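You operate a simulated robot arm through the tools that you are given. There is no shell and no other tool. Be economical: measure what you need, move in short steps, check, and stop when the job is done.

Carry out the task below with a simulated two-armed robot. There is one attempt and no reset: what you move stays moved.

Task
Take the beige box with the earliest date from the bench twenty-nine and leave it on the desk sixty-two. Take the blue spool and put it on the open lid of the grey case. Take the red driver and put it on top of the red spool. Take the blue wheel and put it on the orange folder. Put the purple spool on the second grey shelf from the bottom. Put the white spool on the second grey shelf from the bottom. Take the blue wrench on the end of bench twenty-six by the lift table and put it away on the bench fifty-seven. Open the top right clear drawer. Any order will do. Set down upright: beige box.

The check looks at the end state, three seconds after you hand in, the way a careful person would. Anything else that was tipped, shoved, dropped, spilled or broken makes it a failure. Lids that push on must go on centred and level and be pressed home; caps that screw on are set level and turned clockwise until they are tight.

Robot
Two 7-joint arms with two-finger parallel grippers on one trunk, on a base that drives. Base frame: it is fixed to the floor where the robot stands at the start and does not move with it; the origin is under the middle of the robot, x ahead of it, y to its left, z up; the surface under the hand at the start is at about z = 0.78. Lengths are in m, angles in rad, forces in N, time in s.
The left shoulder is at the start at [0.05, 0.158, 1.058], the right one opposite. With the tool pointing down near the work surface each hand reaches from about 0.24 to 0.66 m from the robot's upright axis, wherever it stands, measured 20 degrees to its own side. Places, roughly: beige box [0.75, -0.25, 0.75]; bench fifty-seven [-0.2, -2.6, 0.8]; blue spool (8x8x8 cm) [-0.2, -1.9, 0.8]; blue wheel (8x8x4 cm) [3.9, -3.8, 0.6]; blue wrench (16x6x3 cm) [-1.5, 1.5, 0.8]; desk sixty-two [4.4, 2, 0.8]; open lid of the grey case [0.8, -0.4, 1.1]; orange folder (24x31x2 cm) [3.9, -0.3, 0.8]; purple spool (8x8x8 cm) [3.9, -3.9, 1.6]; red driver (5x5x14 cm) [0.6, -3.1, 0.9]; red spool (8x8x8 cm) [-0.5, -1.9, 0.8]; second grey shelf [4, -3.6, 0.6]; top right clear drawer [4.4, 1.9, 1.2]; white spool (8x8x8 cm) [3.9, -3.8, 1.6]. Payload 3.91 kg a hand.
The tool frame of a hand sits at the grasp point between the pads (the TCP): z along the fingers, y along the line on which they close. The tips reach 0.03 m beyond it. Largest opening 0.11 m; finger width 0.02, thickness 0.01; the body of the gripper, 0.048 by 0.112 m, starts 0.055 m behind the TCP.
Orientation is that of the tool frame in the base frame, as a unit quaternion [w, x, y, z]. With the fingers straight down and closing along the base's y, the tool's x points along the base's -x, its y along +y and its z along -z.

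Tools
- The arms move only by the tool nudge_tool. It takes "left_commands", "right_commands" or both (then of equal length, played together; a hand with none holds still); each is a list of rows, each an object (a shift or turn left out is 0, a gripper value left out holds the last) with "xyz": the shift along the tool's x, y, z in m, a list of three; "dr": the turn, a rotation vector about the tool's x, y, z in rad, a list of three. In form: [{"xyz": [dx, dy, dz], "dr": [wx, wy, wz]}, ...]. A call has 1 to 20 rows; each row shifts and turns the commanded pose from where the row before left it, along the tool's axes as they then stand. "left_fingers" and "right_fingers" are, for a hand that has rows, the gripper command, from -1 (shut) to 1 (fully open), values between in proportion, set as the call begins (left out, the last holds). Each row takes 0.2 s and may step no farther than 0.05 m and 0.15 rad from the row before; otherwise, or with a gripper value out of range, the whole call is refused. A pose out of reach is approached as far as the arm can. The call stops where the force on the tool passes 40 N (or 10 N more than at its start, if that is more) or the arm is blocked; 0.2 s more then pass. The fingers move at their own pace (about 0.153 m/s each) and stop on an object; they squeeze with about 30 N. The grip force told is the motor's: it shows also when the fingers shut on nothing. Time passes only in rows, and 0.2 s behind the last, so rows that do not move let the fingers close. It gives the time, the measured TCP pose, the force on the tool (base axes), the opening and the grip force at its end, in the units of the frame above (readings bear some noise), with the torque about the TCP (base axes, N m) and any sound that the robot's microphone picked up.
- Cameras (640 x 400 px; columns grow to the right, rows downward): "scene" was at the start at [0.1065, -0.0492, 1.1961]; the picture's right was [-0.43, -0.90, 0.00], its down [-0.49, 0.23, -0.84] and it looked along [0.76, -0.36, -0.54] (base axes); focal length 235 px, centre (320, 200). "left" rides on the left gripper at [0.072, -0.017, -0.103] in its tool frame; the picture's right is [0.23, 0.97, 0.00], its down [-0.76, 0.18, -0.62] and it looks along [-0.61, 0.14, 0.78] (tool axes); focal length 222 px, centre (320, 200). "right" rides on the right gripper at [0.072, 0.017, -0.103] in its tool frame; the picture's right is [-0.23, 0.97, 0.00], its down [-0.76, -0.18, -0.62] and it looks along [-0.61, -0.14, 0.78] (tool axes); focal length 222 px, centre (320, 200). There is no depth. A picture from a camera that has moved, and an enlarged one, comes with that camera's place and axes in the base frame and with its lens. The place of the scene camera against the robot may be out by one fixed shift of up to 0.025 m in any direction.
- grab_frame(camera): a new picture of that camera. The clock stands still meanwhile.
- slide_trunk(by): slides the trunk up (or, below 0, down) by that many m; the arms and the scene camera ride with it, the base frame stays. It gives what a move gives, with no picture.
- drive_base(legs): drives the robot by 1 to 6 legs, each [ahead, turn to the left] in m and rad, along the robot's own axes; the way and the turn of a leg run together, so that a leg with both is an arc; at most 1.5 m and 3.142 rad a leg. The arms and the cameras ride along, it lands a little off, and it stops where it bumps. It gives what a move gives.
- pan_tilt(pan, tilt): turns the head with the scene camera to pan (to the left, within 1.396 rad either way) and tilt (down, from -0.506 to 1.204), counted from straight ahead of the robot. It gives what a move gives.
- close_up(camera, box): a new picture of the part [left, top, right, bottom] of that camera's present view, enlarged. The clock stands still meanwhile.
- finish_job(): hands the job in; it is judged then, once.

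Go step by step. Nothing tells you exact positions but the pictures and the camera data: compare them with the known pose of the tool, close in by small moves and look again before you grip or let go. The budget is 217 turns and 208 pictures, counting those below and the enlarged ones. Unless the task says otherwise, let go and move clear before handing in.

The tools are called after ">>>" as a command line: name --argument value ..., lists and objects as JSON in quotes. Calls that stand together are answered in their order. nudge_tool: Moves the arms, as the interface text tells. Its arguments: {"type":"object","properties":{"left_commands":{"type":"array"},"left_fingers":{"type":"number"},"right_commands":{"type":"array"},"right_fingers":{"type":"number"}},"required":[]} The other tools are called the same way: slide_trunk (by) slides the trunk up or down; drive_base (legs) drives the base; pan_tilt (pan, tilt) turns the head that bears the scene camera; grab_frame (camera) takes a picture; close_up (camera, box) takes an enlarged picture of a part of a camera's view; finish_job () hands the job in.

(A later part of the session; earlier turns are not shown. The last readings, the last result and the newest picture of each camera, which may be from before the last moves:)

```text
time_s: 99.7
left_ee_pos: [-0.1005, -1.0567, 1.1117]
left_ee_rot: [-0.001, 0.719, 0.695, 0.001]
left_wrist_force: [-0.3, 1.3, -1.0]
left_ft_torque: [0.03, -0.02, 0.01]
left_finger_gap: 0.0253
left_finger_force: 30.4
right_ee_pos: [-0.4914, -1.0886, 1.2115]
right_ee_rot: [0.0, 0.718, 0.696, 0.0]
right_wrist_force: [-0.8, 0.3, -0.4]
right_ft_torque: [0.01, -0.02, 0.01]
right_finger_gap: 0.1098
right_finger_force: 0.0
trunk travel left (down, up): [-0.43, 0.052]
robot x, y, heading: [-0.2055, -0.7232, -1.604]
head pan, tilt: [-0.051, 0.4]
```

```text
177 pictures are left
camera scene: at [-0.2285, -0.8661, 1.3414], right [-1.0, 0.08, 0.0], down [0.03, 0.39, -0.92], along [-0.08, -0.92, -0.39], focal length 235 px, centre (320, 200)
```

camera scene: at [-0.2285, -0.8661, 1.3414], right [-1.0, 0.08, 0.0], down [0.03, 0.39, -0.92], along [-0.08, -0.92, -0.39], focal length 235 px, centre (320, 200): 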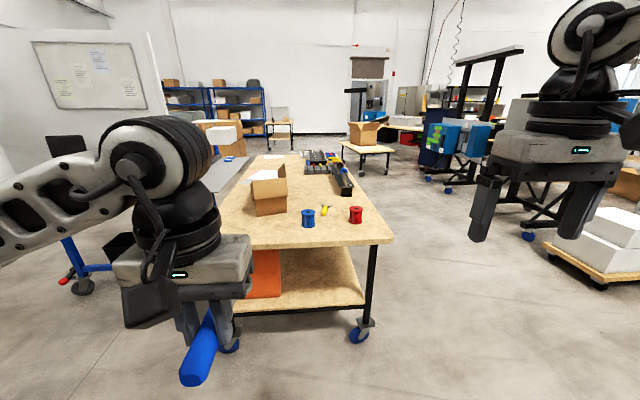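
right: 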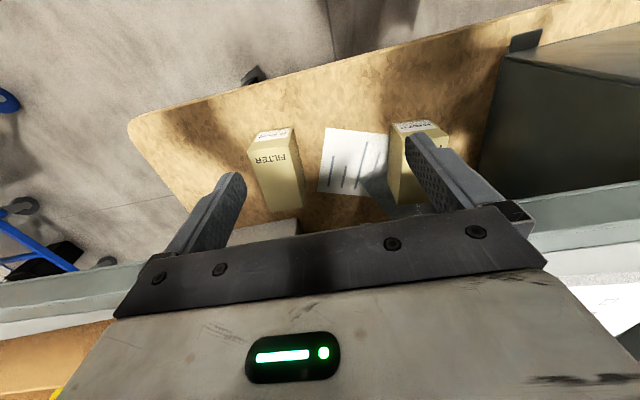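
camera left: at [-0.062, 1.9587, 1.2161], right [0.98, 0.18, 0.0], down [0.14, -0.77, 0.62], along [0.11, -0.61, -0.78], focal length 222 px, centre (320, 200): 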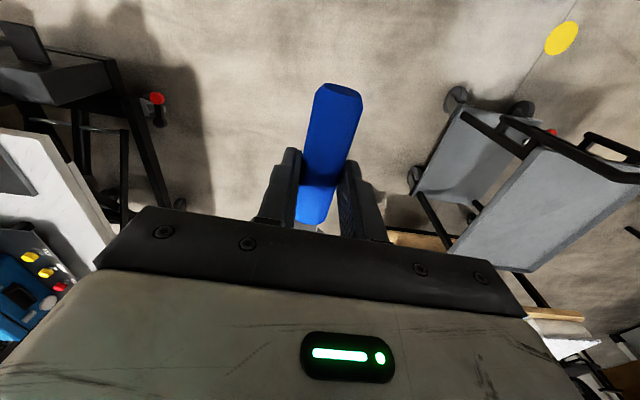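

I see blue and red spools at the bench's front. I zoom on the bench to find where the wrench is to be put away.

>>> close_up --camera "scene" --box '[210, 130, 400, 250]'

>>> close_up --camera "scene" --box '[285, 140, 375, 197]'

```text
3.33 times, centred on (305, 190) of scene
camera zoom: at [-0.2285, -0.8661, 1.3414], right [-1.0, 0.08, 0.0], down [0.03, 0.39, -0.92], along [-0.08, -0.92, -0.39], focal length 782 px, centre (370, 233)
```

zoom: 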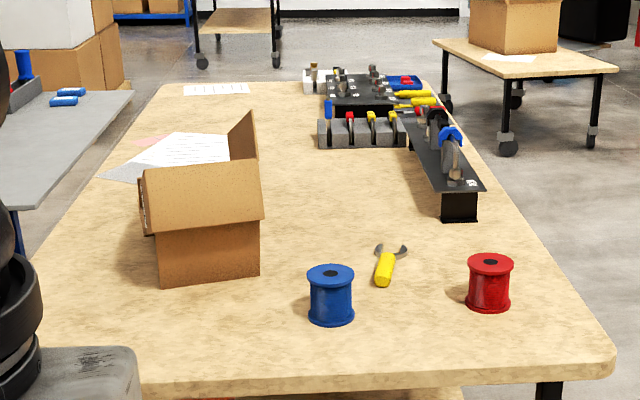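

```text
7.02 times, centred on (330, 168) of scene
camera zoom: at [-0.2285, -0.8661, 1.3414], right [-1.0, 0.08, 0.0], down [0.03, 0.39, -0.92], along [-0.08, -0.92, -0.39], focal length 1646 px, centre (250, 421)
```

zoom: 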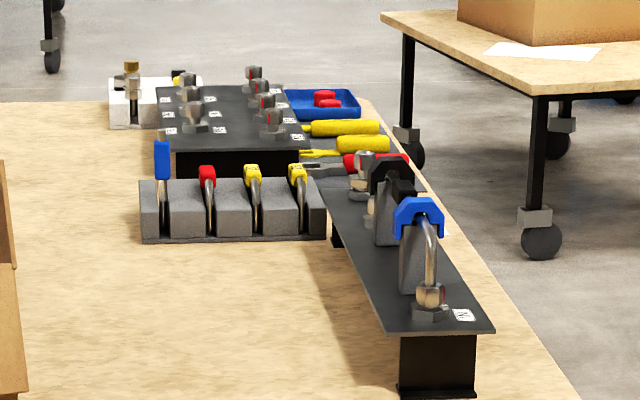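

Bench 57's front has free space left of the blue spool. I move up to the bench to lay the wrench there.

>>> drive_base --legs '[[0.62, 0.03]]'

>>> pan_tilt --pan 0.0 --tilt 0.7

>>> grab_frame --camera "scene"

>>> grab_frame --camera "left"

```text
time_s: 103.2
left_ee_pos: [-0.1081, -1.6782, 1.1126]
left_ee_rot: [0.0, 0.712, 0.702, 0.0]
left_wrist_force: [-0.4, 0.6, -1.4]
left_ft_torque: [0.03, 0.0, -0.02]
left_finger_gap: 0.0253
left_finger_force: 30.0
right_ee_pos: [-0.4981, -1.7194, 1.2109]
right_ee_rot: [0.0, 0.711, 0.703, 0.0]
right_wrist_force: [0.3, -0.5, 0.0]
right_ft_torque: [0.0, -0.02, -0.01]
right_finger_gap: 0.1099
right_finger_force: 0.1
trunk travel left (down, up): [-0.43, 0.052]
robot x, y, heading: [-0.2166, -1.3443, -1.582]
head pan, tilt: [-0.051, 0.4]
```

```text
time_s: 104.0
left_ee_pos: [-0.1087, -1.6783, 1.1134]
left_ee_rot: [0.0, 0.712, 0.702, 0.0]
left_wrist_force: [-0.2, -0.1, -1.5]
left_ft_torque: [0.0, -0.01, 0.0]
left_finger_gap: 0.0255
left_finger_force: 30.2
right_ee_pos: [-0.4979, -1.7186, 1.2111]
right_ee_rot: [0.0, 0.712, 0.702, -0.001]
right_wrist_force: [-0.3, -0.3, 1.0]
right_ft_torque: [0.02, 0.02, -0.01]
right_finger_gap: 0.11
right_finger_force: 0.2
trunk travel left (down, up): [-0.43, 0.052]
robot x, y, heading: [-0.2176, -1.3476, -1.585]
head pan, tilt: [0.0, 0.7]
```

```text
174 pictures are left
camera scene: at [-0.2352, -1.4821, 1.3146], right [-1.0, 0.01, 0.0], down [0.01, 0.64, -0.77], along [-0.01, -0.77, -0.64], focal length 235 px, centre (320, 200)
```

scene: 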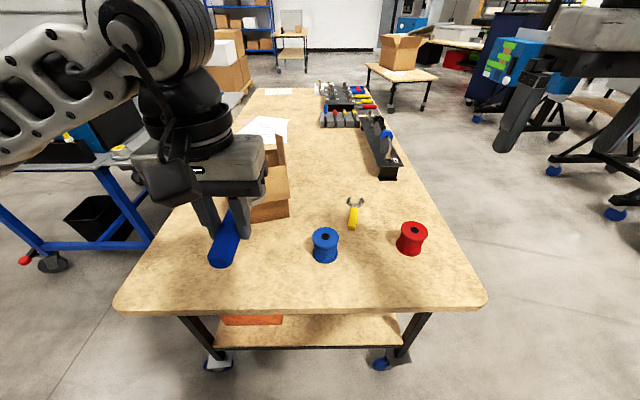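

```text
173 pictures are left
camera left: at [-0.1244, -1.6056, 1.216], right [0.98, 0.21, 0.0], down [0.17, -0.76, 0.62], along [0.13, -0.61, -0.78], focal length 222 px, centre (320, 200)
```

left: 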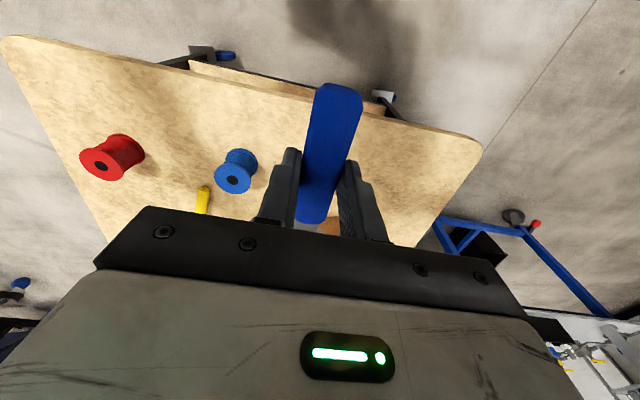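

I move the wrench over the free front-left spot (about (0.03, -1.85)) and lower.

>>> nudge_tool --left_commands '[{"xyz": [-0.03, 0.04, 0]}, {"xyz": [-0.03, 0.04, 0]}, {"xyz": [-0.03, 0.04, 0]}, {"xyz": [-0.04, 0.02, 0.0]}, {"xyz": [-0.04, 0, 0]}, {"xyz": [0, 0, 0.05]}, {"xyz": [0, 0, 0.05]}, {"xyz": [0, 0, 0.05]}, {"xyz": [0, 0, 0.05]}, {"xyz": [0, 0, 0.05]}]'

>>> grab_frame --camera "scene"

>>> grab_frame --camera "left"

```text
time_s: 106.2
left_ee_pos: [0.0271, -1.8514, 0.8613]
left_ee_rot: [0.0, 0.712, 0.702, 0.0]
left_wrist_force: [0.3, -0.2, -2.0]
left_ft_torque: [0.02, 0.0, 0.01]
left_finger_gap: 0.0252
left_finger_force: 30.3
right_ee_pos: [-0.4982, -1.7186, 1.211]
right_ee_rot: [0.0, 0.711, 0.703, 0.0]
right_wrist_force: [0.3, 0.0, 0.7]
right_ft_torque: [-0.04, -0.02, 0.0]
right_finger_gap: 0.1099
right_finger_force: 0.1
trunk travel left (down, up): [-0.43, 0.052]
robot x, y, heading: [-0.2202, -1.3459, -1.579]
head pan, tilt: [0.0, 0.7]
```

```text
172 pictures are left
camera scene: at [-0.2351, -1.4823, 1.3145], right [-1.0, 0.01, 0.0], down [0.01, 0.64, -0.76], along [-0.01, -0.76, -0.64], focal length 235 px, centre (320, 200)
```

scene: 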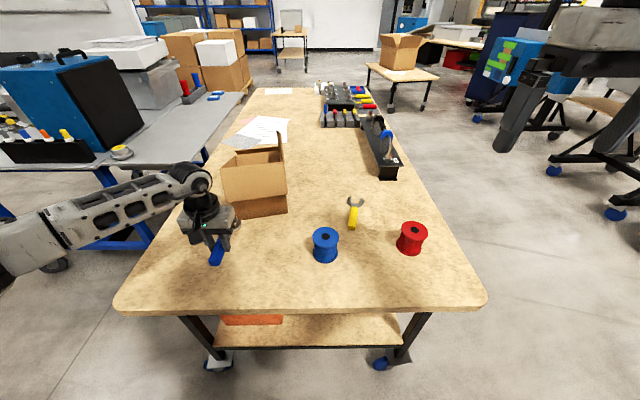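

```text
171 pictures are left
camera left: at [0.0121, -1.7793, 0.9647], right [0.98, 0.21, 0.0], down [0.17, -0.76, 0.62], along [0.13, -0.61, -0.78], focal length 222 px, centre (320, 200)
```

left: 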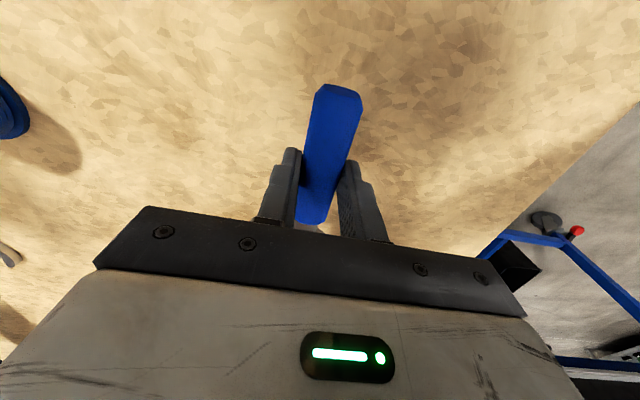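

Clear below. I lower gently until the wrench touches down.

>>> nudge_tool --left_commands '[{"xyz": [0, 0, 0.03]}, {"xyz": [0, 0, 0.012]}, {"xyz": [0, 0, 0.004]}, {"xyz": [0, 0, 0.002]}, {"xyz": [0, 0, 0]}]'

```text
time_s: 107.4
left_ee_pos: [0.0286, -1.8487, 0.8144]
left_ee_rot: [0.001, 0.712, 0.702, 0.0]
left_wrist_force: [-0.6, -0.1, -2.1]
left_ft_torque: [0.02, 0.0, -0.01]
left_finger_gap: 0.0255
left_finger_force: 30.1
right_ee_pos: [-0.499, -1.7183, 1.2114]
right_ee_rot: [0.0, 0.712, 0.703, -0.001]
right_wrist_force: [-0.4, 1.1, -0.2]
right_ft_torque: [-0.01, 0.0, 0.01]
right_finger_gap: 0.1099
right_finger_force: 0.1
trunk travel left (down, up): [-0.43, 0.052]
robot x, y, heading: [-0.2167, -1.3444, -1.582]
head pan, tilt: [0.0, 0.7]
```

>>> nudge_tool --left_commands '[{"xyz": [0, 0, 0.002]}, {"xyz": [0, 0, 0.002]}, {"xyz": [0, 0, 0.002]}, {"xyz": [0, 0, 0]}]'

>>> grab_frame --camera "left"

```text
time_s: 108.4
left_ee_pos: [0.0277, -1.8492, 0.8128]
left_ee_rot: [0.003, 0.711, 0.703, -0.003]
left_wrist_force: [3.7, 1.4, 32.7]
left_ft_torque: [0.66, -0.08, 0.0]
left_finger_gap: 0.0256
left_finger_force: 30.1
right_ee_pos: [-0.4991, -1.716, 1.213]
right_ee_rot: [0.002, 0.712, 0.702, -0.001]
right_wrist_force: [1.0, 0.3, 0.8]
right_ft_torque: [-0.03, 0.01, 0.01]
right_finger_gap: 0.1105
right_finger_force: 0.0
trunk travel left (down, up): [-0.43, 0.052]
robot x, y, heading: [-0.222, -1.3429, -1.577]
head pan, tilt: [0.0, 0.7]
```

```text
170 pictures are left
camera left: at [0.0129, -1.7766, 0.9158], right [0.98, 0.22, 0.0], down [0.17, -0.76, 0.63], along [0.13, -0.62, -0.78], focal length 222 px, centre (320, 200)
```

left: 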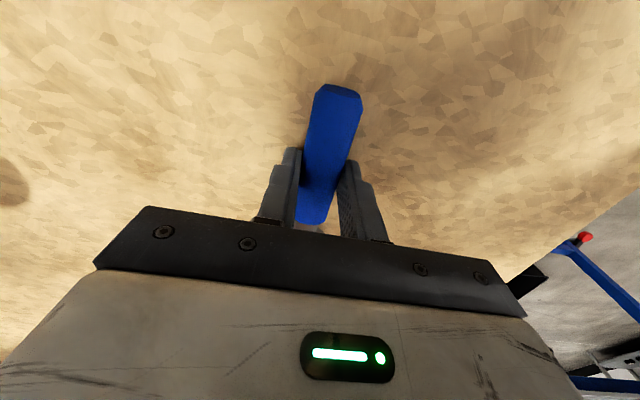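

Touching down (bench pushes back 33 N). I back off 2 mm, release partially, and rise.

>>> nudge_tool --left_commands '[{"xyz": [0, 0, -0.003]}, {}]'

>>> nudge_tool --left_commands '[{}, {}, {}, {"xyz": [0, 0, -0.03]}, {"xyz": [0, 0, -0.05]}, {"xyz": [0, 0, -0.05]}, {"xyz": [0, 0, -0.05]}, {"xyz": [0, 0, -0.05]}, {"xyz": [0, 0, -0.05]}, {"xyz": [0.03, 0, -0.02]}, {"xyz": [0.05, 0, 0]}, {"xyz": [0.05, 0, 0]}, {"xyz": [0.04, 0, 0]}]' --left_fingers 0.1

>>> grab_frame --camera "left"

>>> grab_frame --camera "right"

```text
time_s: 109.0
left_ee_pos: [0.0276, -1.851, 0.8118]
left_ee_rot: [0.002, 0.711, 0.703, -0.002]
left_wrist_force: [5.0, -2.6, 20.4]
left_ft_torque: [-0.71, -0.06, 0.09]
left_finger_gap: 0.0252
left_finger_force: 30.0
right_ee_pos: [-0.4976, -1.7165, 1.2124]
right_ee_rot: [0.002, 0.711, 0.703, -0.001]
right_wrist_force: [0.5, -0.5, -0.3]
right_ft_torque: [-0.01, -0.02, 0.01]
right_finger_gap: 0.11
right_finger_force: 0.1
trunk travel left (down, up): [-0.43, 0.052]
robot x, y, heading: [-0.2221, -1.3469, -1.586]
head pan, tilt: [0.0, 0.7]
```

```text
time_s: 111.8
left_ee_pos: [0.0323, -1.676, 1.1115]
left_ee_rot: [0.0, 0.713, 0.702, 0.0]
left_wrist_force: [-0.3, -0.3, -0.1]
left_ft_torque: [-0.02, 0.0, 0.02]
left_finger_gap: 0.0605
left_finger_force: 0.2
right_ee_pos: [-0.4977, -1.7188, 1.2112]
right_ee_rot: [0.001, 0.712, 0.703, 0.0]
right_wrist_force: [0.5, 0.5, -0.1]
right_ft_torque: [-0.01, -0.01, 0.02]
right_finger_gap: 0.1098
right_finger_force: 0.2
trunk travel left (down, up): [-0.43, 0.052]
robot x, y, heading: [-0.2203, -1.3479, -1.585]
head pan, tilt: [0.0, 0.7]
```

```text
169 pictures are left
camera left: at [0.017, -1.6044, 1.2155], right [0.98, 0.21, 0.0], down [0.17, -0.76, 0.62], along [0.13, -0.61, -0.78], focal length 222 px, centre (320, 200)
```

left: 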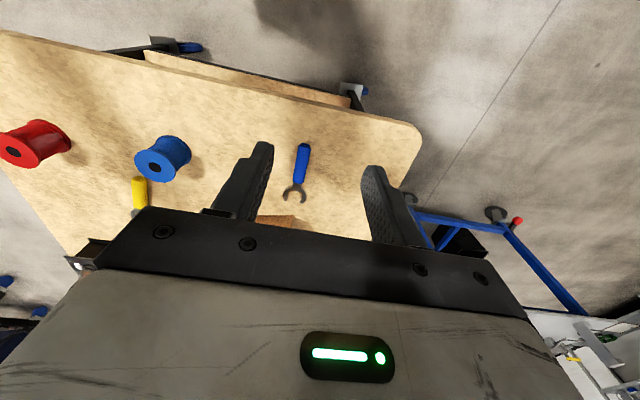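

```text
168 pictures are left
camera right: at [-0.4811, -1.6456, 1.3147], right [0.97, -0.24, 0.0], down [-0.19, -0.76, 0.62], along [-0.15, -0.61, -0.78], focal length 222 px, centre (320, 200)
```

right: 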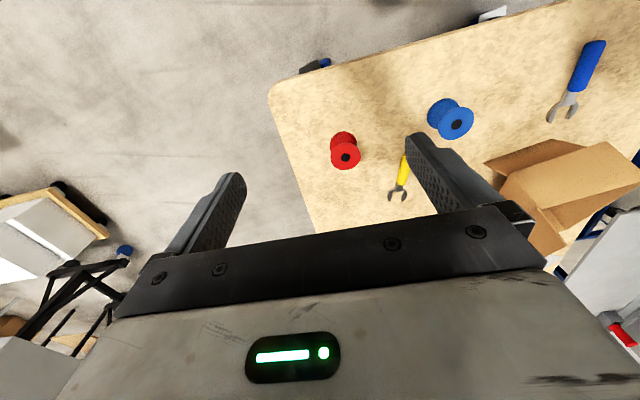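

Wrench is laid flat on bench 57. Next I look left toward the blue-framed table for the red driver.

>>> pan_tilt --pan 0.5 --tilt 0.35

>>> grab_frame --camera "scene"

>>> close_up --camera "scene" --box '[130, 90, 450, 290]'

```text
time_s: 112.7
left_ee_pos: [0.032, -1.6778, 1.1124]
left_ee_rot: [0.0, 0.712, 0.702, 0.0]
left_wrist_force: [0.5, 0.8, 0.7]
left_ft_torque: [0.0, -0.03, 0.0]
left_finger_gap: 0.0605
left_finger_force: 0.0
right_ee_pos: [-0.4982, -1.7188, 1.2111]
right_ee_rot: [0.001, 0.711, 0.703, -0.001]
right_wrist_force: [0.4, 1.0, -0.4]
right_ft_torque: [-0.01, -0.01, -0.02]
right_finger_gap: 0.1098
right_finger_force: 0.0
trunk travel left (down, up): [-0.43, 0.052]
robot x, y, heading: [-0.2176, -1.3461, -1.584]
head pan, tilt: [0.499, 0.351]
```

```text
167 pictures are left
camera scene: at [-0.1907, -1.4795, 1.3459], right [-0.88, -0.47, 0.0], down [-0.16, 0.3, -0.94], along [0.44, -0.83, -0.34], focal length 235 px, centre (320, 200)
```

scene: 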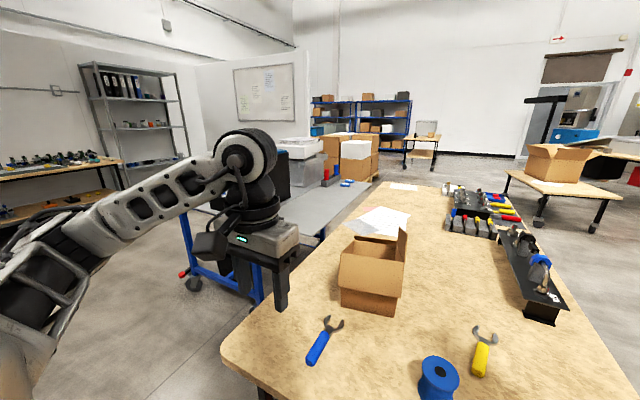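

```text
2.00 times, centred on (290, 190) of scene
camera zoom: at [-0.1907, -1.4795, 1.3459], right [-0.88, -0.47, 0.0], down [-0.16, 0.3, -0.94], along [0.44, -0.83, -0.34], focal length 469 px, centre (380, 220)
```

zoom: 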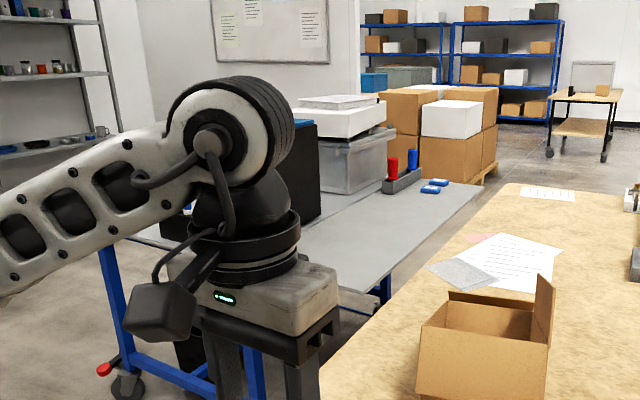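

The red driver stands upright in a holder at about (0.66, -3.15), near the far end of the blue table. I'll go around its east side, and on the way look at bench 29's far side to read the third box.

>>> drive_base --legs '[[0, 1.58], [1.5, 0], [0.55, 0]]'

>>> pan_tilt --pan 1.39 --tilt 0.3

>>> grab_frame --camera "scene"

>>> pan_tilt --pan -0.6 --tilt 0.3

>>> grab_frame --camera "scene"

```text
time_s: 126.8
left_ee_pos: [2.1453, -1.0322, 1.112]
left_ee_rot: [0.0, -0.012, 1.0, 0.0]
left_wrist_force: [-0.4, 0.7, 0.2]
left_ft_torque: [0.01, 0.01, 0.01]
left_finger_gap: 0.0604
left_finger_force: 0.1
right_ee_pos: [2.2048, -1.5612, 1.2112]
right_ee_rot: [0.0, -0.012, 1.0, 0.0]
right_wrist_force: [-0.4, -0.3, 0.2]
right_ft_torque: [-0.01, 0.03, -0.01]
right_finger_gap: 0.1099
right_finger_force: 0.0
trunk travel left (down, up): [-0.43, 0.052]
robot x, y, heading: [1.8217, -1.2989, 0.022]
head pan, tilt: [0.499, 0.351]
```

```text
time_s: 128.0
left_ee_pos: [2.1441, -1.0323, 1.1119]
left_ee_rot: [0.0, -0.013, 1.0, 0.0]
left_wrist_force: [0.4, -0.1, -0.1]
left_ft_torque: [0.01, 0.02, 0.01]
left_finger_gap: 0.0604
left_finger_force: 0.0
right_ee_pos: [2.2053, -1.5619, 1.2105]
right_ee_rot: [0.001, -0.012, 1.0, 0.0]
right_wrist_force: [-0.7, 0.2, -0.2]
right_ft_torque: [0.03, 0.01, 0.01]
right_finger_gap: 0.1099
right_finger_force: 0.1
trunk travel left (down, up): [-0.43, 0.052]
robot x, y, heading: [1.8186, -1.296, 0.029]
head pan, tilt: [1.389, 0.3]
```

```text
165 pictures are left
camera scene: at [1.863, -1.2143, 1.3507], right [0.99, -0.16, 0.0], down [-0.05, -0.29, -0.96], along [0.15, 0.94, -0.3], focal length 235 px, centre (320, 200)
```

scene: 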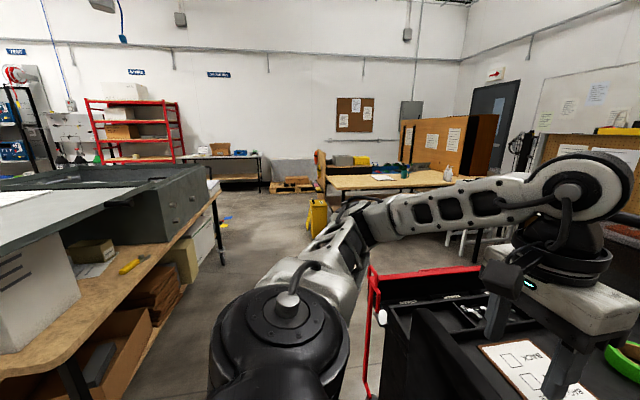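

```text
time_s: 129.9
left_ee_pos: [2.1452, -1.0325, 1.1125]
left_ee_rot: [0.0, -0.012, 1.0, 0.0]
left_wrist_force: [0.0, -0.1, -0.5]
left_ft_torque: [-0.01, -0.02, -0.02]
left_finger_gap: 0.0603
left_finger_force: 0.1
right_ee_pos: [2.2061, -1.5608, 1.2113]
right_ee_rot: [0.001, -0.012, 1.0, -0.001]
right_wrist_force: [0.5, -0.4, -0.1]
right_ft_torque: [-0.05, 0.01, -0.03]
right_finger_gap: 0.1099
right_finger_force: 0.0
trunk travel left (down, up): [-0.43, 0.052]
robot x, y, heading: [1.818, -1.2981, 0.023]
head pan, tilt: [-0.6, 0.3]
```

```text
164 pictures are left
camera scene: at [1.9267, -1.3573, 1.3507], right [-0.54, -0.84, 0.0], down [-0.25, 0.16, -0.96], along [0.8, -0.52, -0.3], focal length 235 px, centre (320, 200)
```

scene: 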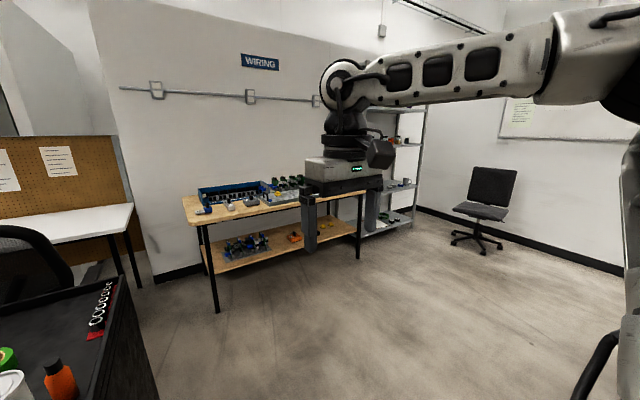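

The third box is visible from here at the left edge under the lid. I look back and zoom.

>>> pan_tilt --pan 1.39 --tilt 0.3

>>> close_up --camera "scene" --box '[50, 220, 170, 295]'

>>> close_up --camera "scene" --box '[70, 235, 120, 266]'

```text
time_s: 131.9
left_ee_pos: [2.1449, -1.0327, 1.1117]
left_ee_rot: [-0.001, -0.011, 1.0, 0.0]
left_wrist_force: [-0.3, 0.0, 0.1]
left_ft_torque: [-0.01, 0.0, -0.03]
left_finger_gap: 0.0606
left_finger_force: 0.0
right_ee_pos: [2.2056, -1.5608, 1.2111]
right_ee_rot: [0.001, -0.012, 1.0, 0.0]
right_wrist_force: [-0.5, 0.7, 0.0]
right_ft_torque: [0.01, 0.0, 0.02]
right_finger_gap: 0.1101
right_finger_force: 0.1
trunk travel left (down, up): [-0.43, 0.052]
robot x, y, heading: [1.823, -1.2995, 0.027]
head pan, tilt: [1.389, 0.3]
```

```text
5.33 times, centred on (110, 258) of scene
camera zoom: at [1.863, -1.2143, 1.3507], right [0.99, -0.16, 0.0], down [-0.05, -0.29, -0.96], along [0.15, 0.94, -0.3], focal length 1251 px, centre (1440, -107)
```

zoom: 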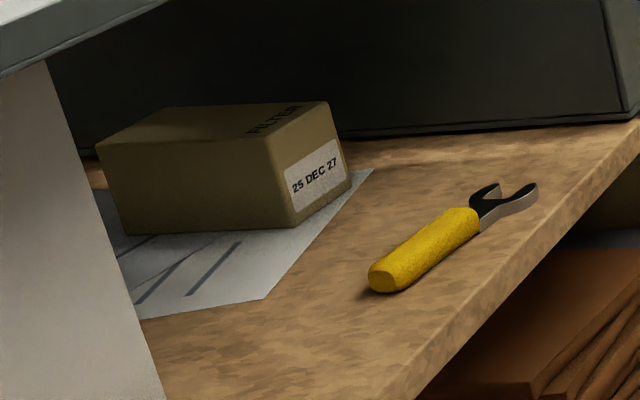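

```text
12.80 times, centred on (95, 250) of scene
camera zoom: at [1.863, -1.2143, 1.3507], right [0.99, -0.16, 0.0], down [-0.05, -0.29, -0.96], along [0.15, 0.94, -0.3], focal length 3002 px, centre (3200, -446)
```

zoom: 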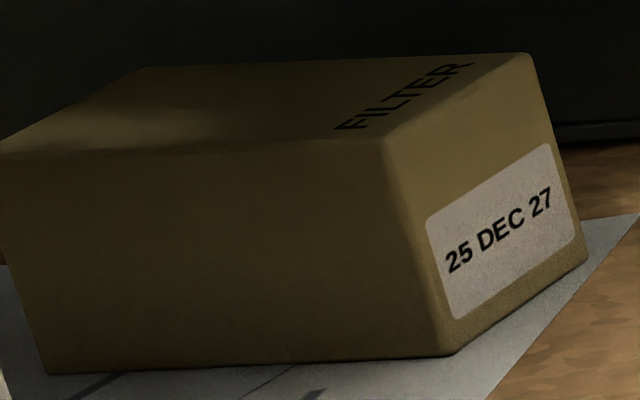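

25 DEC 27. There's another beige shape by the case's far side; I check it and the wider bench.

>>> close_up --camera "scene" --box '[0, 170, 240, 320]'

>>> close_up --camera "scene" --box '[140, 205, 240, 290]'

```text
2.67 times, centred on (120, 245) of scene
camera zoom: at [1.863, -1.2143, 1.3507], right [0.99, -0.16, 0.0], down [-0.05, -0.29, -0.96], along [0.15, 0.94, -0.3], focal length 626 px, centre (853, 80)
```

zoom: 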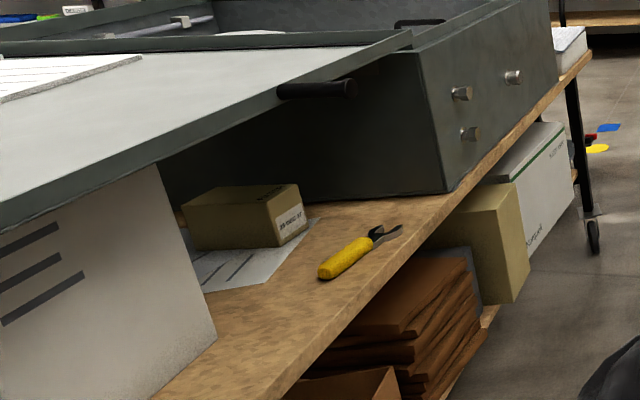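

```text
4.71 times, centred on (190, 248) of scene
camera zoom: at [1.863, -1.2143, 1.3507], right [0.99, -0.16, 0.0], down [-0.05, -0.29, -0.96], along [0.15, 0.94, -0.3], focal length 1104 px, centre (932, -24)
```

zoom: 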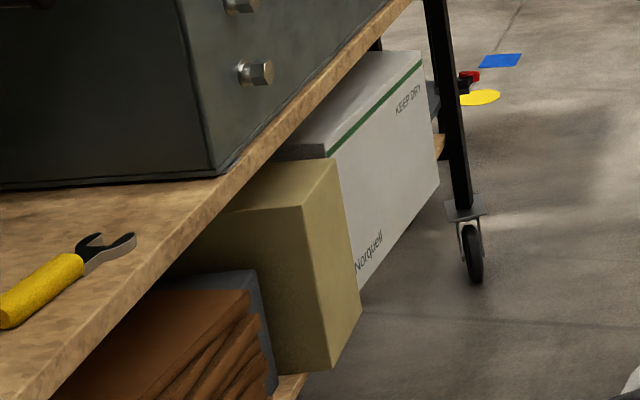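

The earliest is 03 JUL 27 (the box at front right). Now I look south to plan the way to the driver.

>>> drive_base --legs '[[0, -1.6]]'

>>> pan_tilt --pan -0.1 --tilt 0.35

>>> grab_frame --camera "scene"

```text
time_s: 136.2
left_ee_pos: [2.0769, -1.6259, 1.1115]
left_ee_rot: [0.0, 0.709, 0.705, 0.0]
left_wrist_force: [0.5, 0.0, -0.6]
left_ft_torque: [0.02, 0.0, -0.01]
left_finger_gap: 0.0607
left_finger_force: 0.0
right_ee_pos: [1.5465, -1.6717, 1.2117]
right_ee_rot: [0.002, 0.708, 0.706, 0.0]
right_wrist_force: [0.5, 0.1, -1.4]
right_ft_torque: [0.0, 0.0, -0.02]
right_finger_gap: 0.1101
right_finger_force: 0.1
trunk travel left (down, up): [-0.43, 0.052]
robot x, y, heading: [1.8209, -1.2958, -1.576]
head pan, tilt: [1.389, 0.3]
```

```text
time_s: 137.8
left_ee_pos: [2.0778, -1.6255, 1.1124]
left_ee_rot: [0.0, 0.709, 0.706, 0.0]
left_wrist_force: [-0.2, 0.0, -0.1]
left_ft_torque: [-0.02, -0.03, -0.01]
left_finger_gap: 0.0607
left_finger_force: 0.0
right_ee_pos: [1.5471, -1.6714, 1.2113]
right_ee_rot: [0.0, 0.708, 0.706, -0.001]
right_wrist_force: [-0.5, -0.8, 0.6]
right_ft_torque: [0.02, -0.01, -0.01]
right_finger_gap: 0.1101
right_finger_force: 0.1
trunk travel left (down, up): [-0.43, 0.052]
robot x, y, heading: [1.8221, -1.2987, -1.577]
head pan, tilt: [-0.099, 0.351]
```

```text
159 pictures are left
camera scene: at [1.7986, -1.4401, 1.3459], right [-0.99, 0.1, 0.0], down [0.04, 0.34, -0.94], along [-0.1, -0.93, -0.34], focal length 235 px, centre (320, 200)
```

scene: 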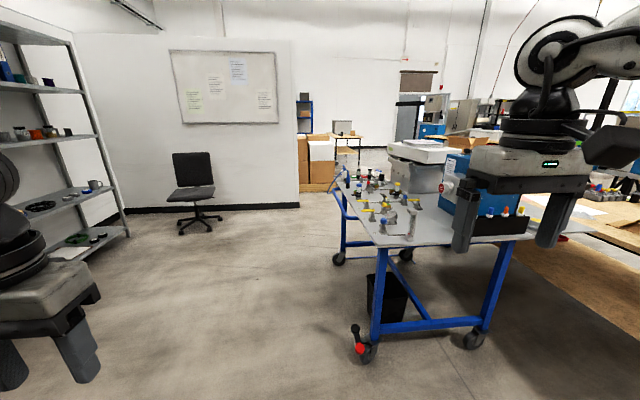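

Clear floor between table and the whiteboard wall. I drive down the table's east side to its south end.

>>> drive_base --legs '[[0, 0.12], [1.5, 0], [0, -0.12], [1.15, 0], [0, -1.57]]'

>>> pan_tilt --pan -0.2 --tilt 0.35

>>> grab_frame --camera "scene"

```text
time_s: 155.5
left_ee_pos: [1.6929, -4.169, 1.1114]
left_ee_rot: [0.0, 1.0, 0.006, 0.0]
left_wrist_force: [0.9, -0.7, 0.1]
left_ft_torque: [0.0, 0.04, -0.01]
left_finger_gap: 0.0606
left_finger_force: 0.1
right_ee_pos: [1.6392, -3.6395, 1.2113]
right_ee_rot: [0.0, 1.0, 0.007, 0.0]
right_wrist_force: [0.1, 0.3, 0.0]
right_ft_torque: [-0.02, 0.0, -0.01]
right_finger_gap: 0.1103
right_finger_force: 0.1
trunk travel left (down, up): [-0.43, 0.052]
robot x, y, heading: [2.0195, -3.9122, -3.126]
head pan, tilt: [-0.099, 0.351]
```

```text
time_s: 156.2
left_ee_pos: [1.6939, -4.1689, 1.1129]
left_ee_rot: [0.0, 1.0, 0.006, 0.0]
left_wrist_force: [-0.1, 0.0, -0.3]
left_ft_torque: [0.05, -0.03, 0.01]
left_finger_gap: 0.0603
left_finger_force: 0.1
right_ee_pos: [1.6388, -3.6398, 1.2112]
right_ee_rot: [-0.001, 1.0, 0.007, 0.0]
right_wrist_force: [0.0, -0.1, -0.1]
right_ft_torque: [-0.02, -0.03, 0.0]
right_finger_gap: 0.1102
right_finger_force: 0.1
trunk travel left (down, up): [-0.43, 0.052]
robot x, y, heading: [2.0172, -3.9093, -3.129]
head pan, tilt: [-0.201, 0.351]
```

```text
158 pictures are left
camera scene: at [1.8727, -3.903, 1.3459], right [0.19, 0.98, 0.0], down [0.34, -0.06, -0.94], along [-0.92, 0.17, -0.34], focal length 235 px, centre (320, 200)
```

scene: 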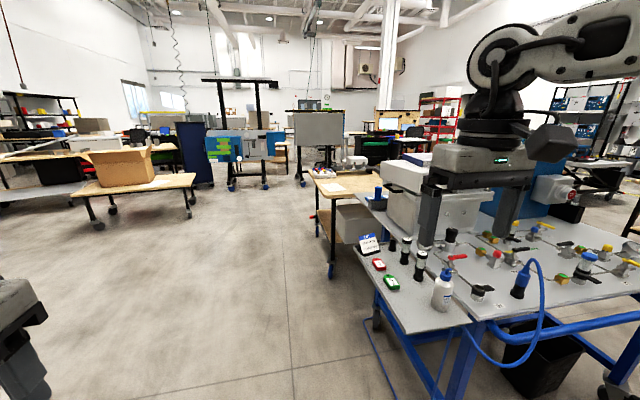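

Free path along the table's south end. I drive west until level with the driver, then face the table.

>>> drive_base --legs '[[0, 0.1], [1.35, 0], [0, -1.68]]'

>>> pan_tilt --pan 0.0 --tilt 0.5

>>> grab_frame --camera "scene"

```text
time_s: 167.6
left_ee_pos: [0.4014, -3.7441, 1.1113]
left_ee_rot: [0.0, 0.714, -0.7, 0.001]
left_wrist_force: [0.4, -0.4, 1.0]
left_ft_torque: [0.02, 0.03, -0.01]
left_finger_gap: 0.0606
left_finger_force: 0.1
right_ee_pos: [0.9292, -3.6874, 1.2108]
right_ee_rot: [0.0, 0.714, -0.7, 0.0]
right_wrist_force: [-0.7, 0.1, 0.5]
right_ft_torque: [0.01, 0.03, 0.02]
right_finger_gap: 0.1098
right_finger_force: 0.1
trunk travel left (down, up): [-0.43, 0.052]
robot x, y, heading: [0.6654, -4.0695, 1.591]
head pan, tilt: [-0.201, 0.351]
```

```text
time_s: 168.3
left_ee_pos: [0.4019, -3.7441, 1.1127]
left_ee_rot: [0.0, 0.714, -0.7, 0.0]
left_wrist_force: [0.7, 0.4, -0.8]
left_ft_torque: [-0.01, 0.01, 0.01]
left_finger_gap: 0.0606
left_finger_force: 0.0
right_ee_pos: [0.9294, -3.6869, 1.2123]
right_ee_rot: [0.0, 0.714, -0.7, 0.0]
right_wrist_force: [-0.9, -0.2, 0.4]
right_ft_torque: [0.01, -0.01, 0.02]
right_finger_gap: 0.11
right_finger_force: 0.0
trunk travel left (down, up): [-0.43, 0.052]
robot x, y, heading: [0.6657, -4.0658, 1.587]
head pan, tilt: [0.0, 0.499]
```

```text
157 pictures are left
camera scene: at [0.6464, -3.9479, 1.3323], right [1.0, 0.02, 0.0], down [0.01, -0.48, -0.88], along [-0.02, 0.88, -0.48], focal length 235 px, centre (320, 200)
```

scene: 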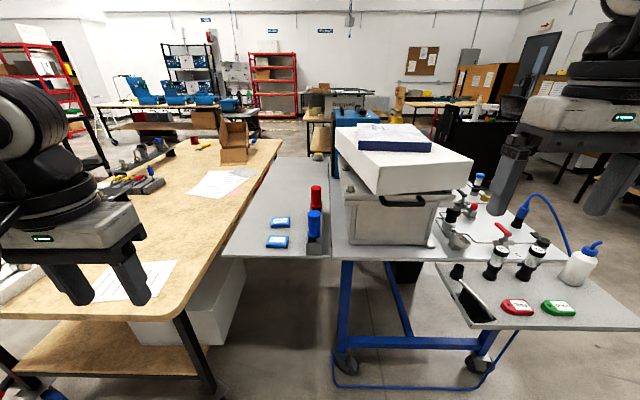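

The red driver is behind a blue one in a holder on the table's leaf. Zoom for detail.

>>> close_up --camera "scene" --box '[260, 170, 370, 270]'

```text
4.00 times, centred on (315, 220) of scene
camera zoom: at [0.6464, -3.9479, 1.3323], right [1.0, 0.02, 0.0], down [0.01, -0.48, -0.88], along [-0.02, 0.88, -0.48], focal length 938 px, centre (340, 120)
```

zoom: 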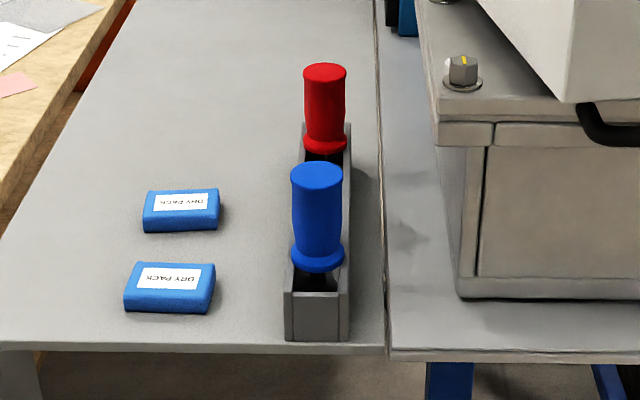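

The red driver is at about (0.613, -3.105), handle z 0.85-0.93, 20 cm behind the blue one. I move up to the table end.

>>> drive_base --legs '[[0.32, -0.01]]'

>>> nudge_tool --left_commands '[{"xyz": [0, -0.05, 0]}, {"xyz": [0, -0.05, 0]}, {"xyz": [-0.04, -0.03, 0]}, {"xyz": [-0.04, -0.03, 0]}, {"xyz": [-0.05, 0, 0]}, {"xyz": [-0.03, 0, 0]}]' --left_fingers 0.7

>>> grab_frame --camera "left"

>>> grab_frame --camera "scene"

```text
time_s: 170.4
left_ee_pos: [0.398, -3.4251, 1.1116]
left_ee_rot: [0.0, 0.711, -0.703, 0.001]
left_wrist_force: [-0.7, -0.7, 0.2]
left_ft_torque: [-0.01, -0.01, 0.01]
left_finger_gap: 0.0604
left_finger_force: 0.1
right_ee_pos: [0.9273, -3.3716, 1.211]
right_ee_rot: [-0.001, 0.711, -0.703, 0.0]
right_wrist_force: [-0.8, 0.1, -1.0]
right_ft_torque: [-0.03, -0.01, -0.02]
right_finger_gap: 0.1098
right_finger_force: 0.0
trunk travel left (down, up): [-0.43, 0.052]
robot x, y, heading: [0.6559, -3.7513, 1.582]
head pan, tilt: [0.0, 0.499]
```

```text
time_s: 171.8
left_ee_pos: [0.5564, -3.2633, 1.1111]
left_ee_rot: [0.0, 0.711, -0.703, 0.0]
left_wrist_force: [0.1, 0.3, 0.2]
left_ft_torque: [-0.02, 0.0, -0.01]
left_finger_gap: 0.0934
left_finger_force: 0.1
right_ee_pos: [0.9282, -3.3718, 1.2104]
right_ee_rot: [0.0, 0.711, -0.703, -0.001]
right_wrist_force: [0.5, 0.5, -0.4]
right_ft_torque: [0.06, 0.0, 0.03]
right_finger_gap: 0.1097
right_finger_force: 0.2
trunk travel left (down, up): [-0.43, 0.052]
robot x, y, heading: [0.6581, -3.7507, 1.58]
head pan, tilt: [0.0, 0.499]
```

```text
155 pictures are left
camera left: at [0.5751, -3.336, 1.2154], right [-0.97, -0.24, 0.0], down [-0.18, 0.76, 0.62], along [-0.15, 0.61, -0.78], focal length 222 px, centre (320, 200)
```

left: 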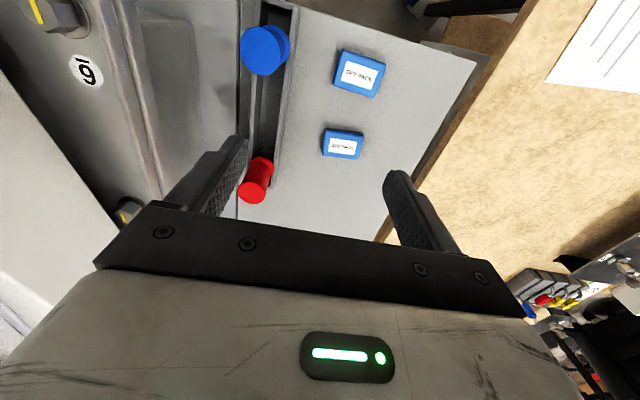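

```text
154 pictures are left
camera scene: at [0.6427, -3.6313, 1.3322], right [1.0, 0.01, 0.0], down [0.01, -0.48, -0.88], along [-0.01, 0.88, -0.48], focal length 235 px, centre (320, 200)
```

scene: 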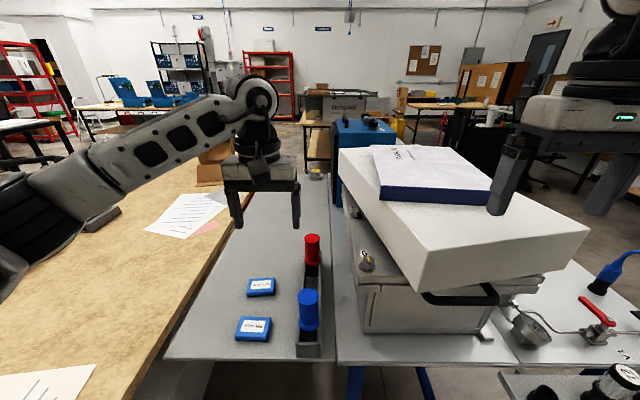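

The wrist view puts the red top at (0.627, -3.10). I move over it and descend halfway.

>>> nudge_tool --left_commands '[{"xyz": [-0.03, -0.035, 0]}, {"xyz": [-0.035, -0.035, 0]}, {"xyz": [-0.05, 0, 0]}, {"xyz": [-0.048, 0, 0]}, {"xyz": [0, 0, 0.05]}, {"xyz": [0, 0, 0.05]}, {}]'

>>> grab_frame --camera "left"

>>> grab_frame --camera "scene"

```text
time_s: 173.4
left_ee_pos: [0.6168, -3.1542, 1.0059]
left_ee_rot: [0.0, 0.711, -0.703, 0.0]
left_wrist_force: [0.3, -0.7, 0.3]
left_ft_torque: [0.03, -0.04, 0.0]
left_finger_gap: 0.0934
left_finger_force: 0.1
left hand out of reach, approached as far as the arm can: row 3, 4
right_ee_pos: [0.9276, -3.3725, 1.2113]
right_ee_rot: [-0.001, 0.711, -0.703, 0.0]
right_wrist_force: [-0.1, 0.6, 0.1]
right_ft_torque: [0.01, -0.01, 0.01]
right_finger_gap: 0.1102
right_finger_force: 0.0
trunk travel left (down, up): [-0.43, 0.052]
robot x, y, heading: [0.6597, -3.7488, 1.585]
head pan, tilt: [0.0, 0.499]
```

```text
153 pictures are left
camera left: at [0.6353, -3.227, 1.1093], right [-0.97, -0.24, 0.0], down [-0.19, 0.76, 0.62], along [-0.15, 0.61, -0.78], focal length 222 px, centre (320, 200)
```

left: 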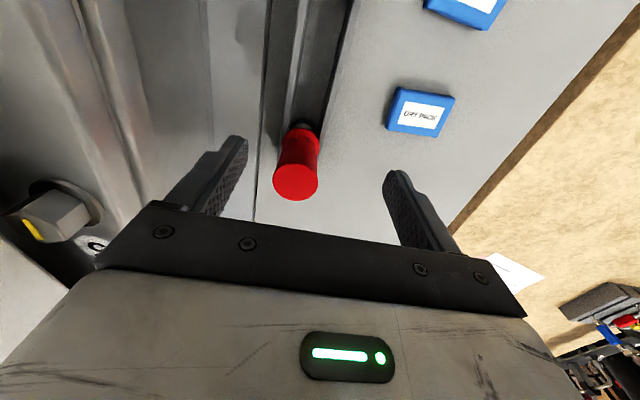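

```text
152 pictures are left
camera scene: at [0.6425, -3.6316, 1.3323], right [1.0, 0.01, 0.0], down [0.01, -0.48, -0.88], along [-0.01, 0.88, -0.48], focal length 235 px, centre (320, 200)
```

scene: 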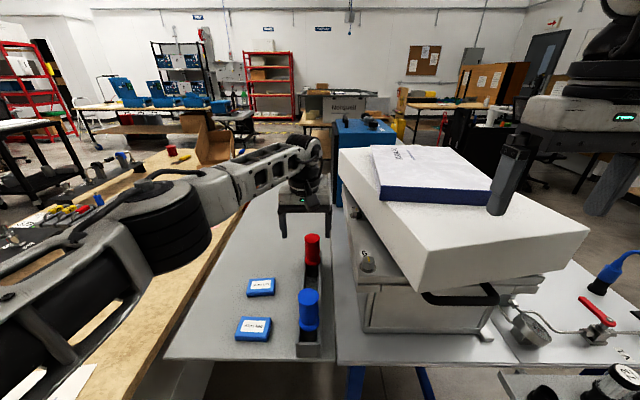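

The arm is at full reach, 5 cm short. I creep the base forward 6 cm.

>>> drive_base --legs '[[0.06, 0]]'

>>> grab_frame --camera "left"

```text
time_s: 174.4
left_ee_pos: [0.616, -3.0928, 1.0052]
left_ee_rot: [0.001, 0.712, -0.703, 0.0]
left_wrist_force: [-0.6, -0.2, -0.4]
left_ft_torque: [-0.03, -0.01, -0.01]
left_finger_gap: 0.0933
left_finger_force: 0.2
right_ee_pos: [0.9282, -3.31, 1.2106]
right_ee_rot: [0.0, 0.712, -0.703, -0.001]
right_wrist_force: [-0.6, 0.0, -0.2]
right_ft_torque: [-0.03, 0.0, -0.01]
right_finger_gap: 0.1097
right_finger_force: 0.1
trunk travel left (down, up): [-0.43, 0.052]
robot x, y, heading: [0.6552, -3.6889, 1.581]
head pan, tilt: [0.0, 0.499]
```

```text
151 pictures are left
camera left: at [0.634, -3.1653, 1.1092], right [-0.97, -0.24, 0.0], down [-0.19, 0.76, 0.62], along [-0.15, 0.6, -0.78], focal length 222 px, centre (320, 200)
```

left: 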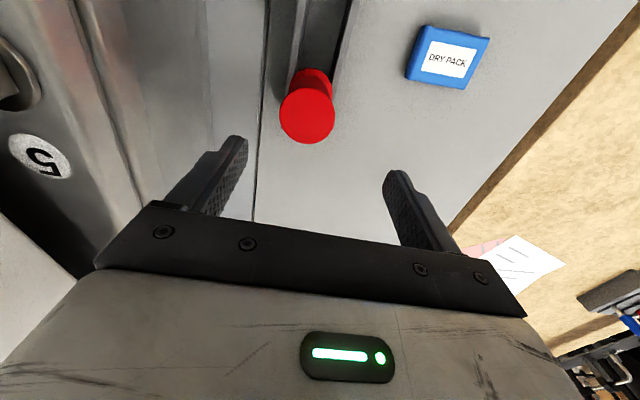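

>>> nudge_tool --left_commands '[{"xyz": [0.019, -0.013, 0]}, {}]'

>>> grab_frame --camera "left"

```text
time_s: 175.0
left_ee_pos: [0.6299, -3.1128, 1.0055]
left_ee_rot: [0.0, 0.712, -0.702, 0.0]
left_wrist_force: [-0.8, -0.5, -0.2]
left_ft_torque: [0.0, 0.01, 0.01]
left_finger_gap: 0.0933
left_finger_force: 0.0
right_ee_pos: [0.9266, -3.311, 1.211]
right_ee_rot: [0.0, 0.711, -0.703, -0.001]
right_wrist_force: [0.9, -0.2, -0.4]
right_ft_torque: [-0.01, 0.01, 0.01]
right_finger_gap: 0.1102
right_finger_force: 0.0
trunk travel left (down, up): [-0.43, 0.052]
robot x, y, heading: [0.655, -3.6914, 1.584]
head pan, tilt: [0.0, 0.499]
```

```text
150 pictures are left
camera left: at [0.648, -3.1849, 1.1092], right [-0.97, -0.24, 0.0], down [-0.19, 0.76, 0.62], along [-0.15, 0.6, -0.78], focal length 222 px, centre (320, 200)
```

left: 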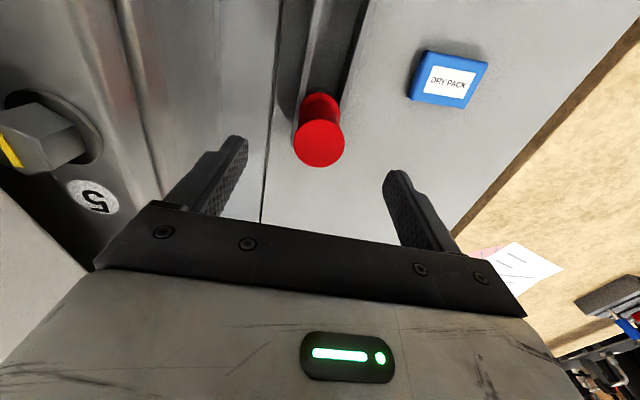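

>>> nudge_tool --left_commands '[{"xyz": [-0.004, 0, 0.04]}, {"xyz": [0, 0, 0.04]}, {"xyz": [0, 0, 0.02]}, {}]'

>>> grab_frame --camera "left"

>>> close_up --camera "scene" --box '[250, 170, 370, 290]'

```text
time_s: 176.0
left_ee_pos: [0.6299, -3.1082, 0.9053]
left_ee_rot: [0.0, 0.711, -0.703, 0.0]
left_wrist_force: [0.2, -0.2, -0.4]
left_ft_torque: [-0.02, 0.01, -0.01]
left_finger_gap: 0.0936
left_finger_force: 0.0
right_ee_pos: [0.9274, -3.3104, 1.211]
right_ee_rot: [-0.001, 0.711, -0.703, -0.001]
right_wrist_force: [0.2, -0.3, -0.1]
right_ft_torque: [0.03, -0.01, 0.0]
right_finger_gap: 0.1101
right_finger_force: 0.0
trunk travel left (down, up): [-0.43, 0.052]
robot x, y, heading: [0.6575, -3.6902, 1.579]
head pan, tilt: [0.0, 0.499]
```

```text
149 pictures are left
camera left: at [0.647, -3.1814, 1.0091], right [-0.97, -0.24, 0.0], down [-0.19, 0.76, 0.62], along [-0.15, 0.61, -0.78], focal length 222 px, centre (320, 200)
```

left: 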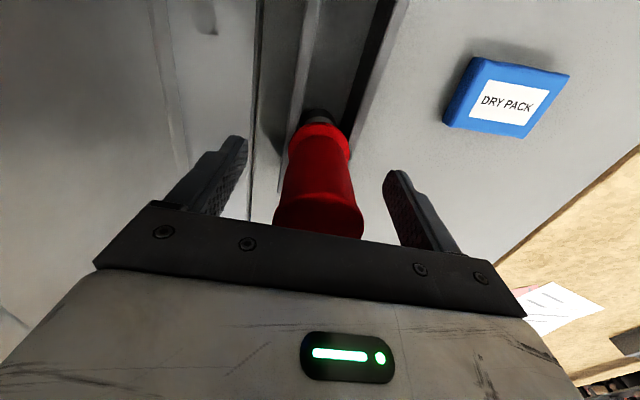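

```text
3.33 times, centred on (310, 230) of scene
camera zoom: at [0.6416, -3.5706, 1.3323], right [1.0, 0.01, 0.0], down [0.01, -0.48, -0.88], along [-0.01, 0.88, -0.48], focal length 782 px, centre (353, 100)
```

zoom: 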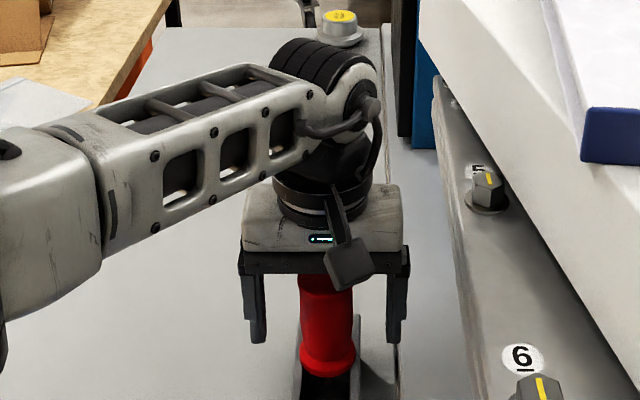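

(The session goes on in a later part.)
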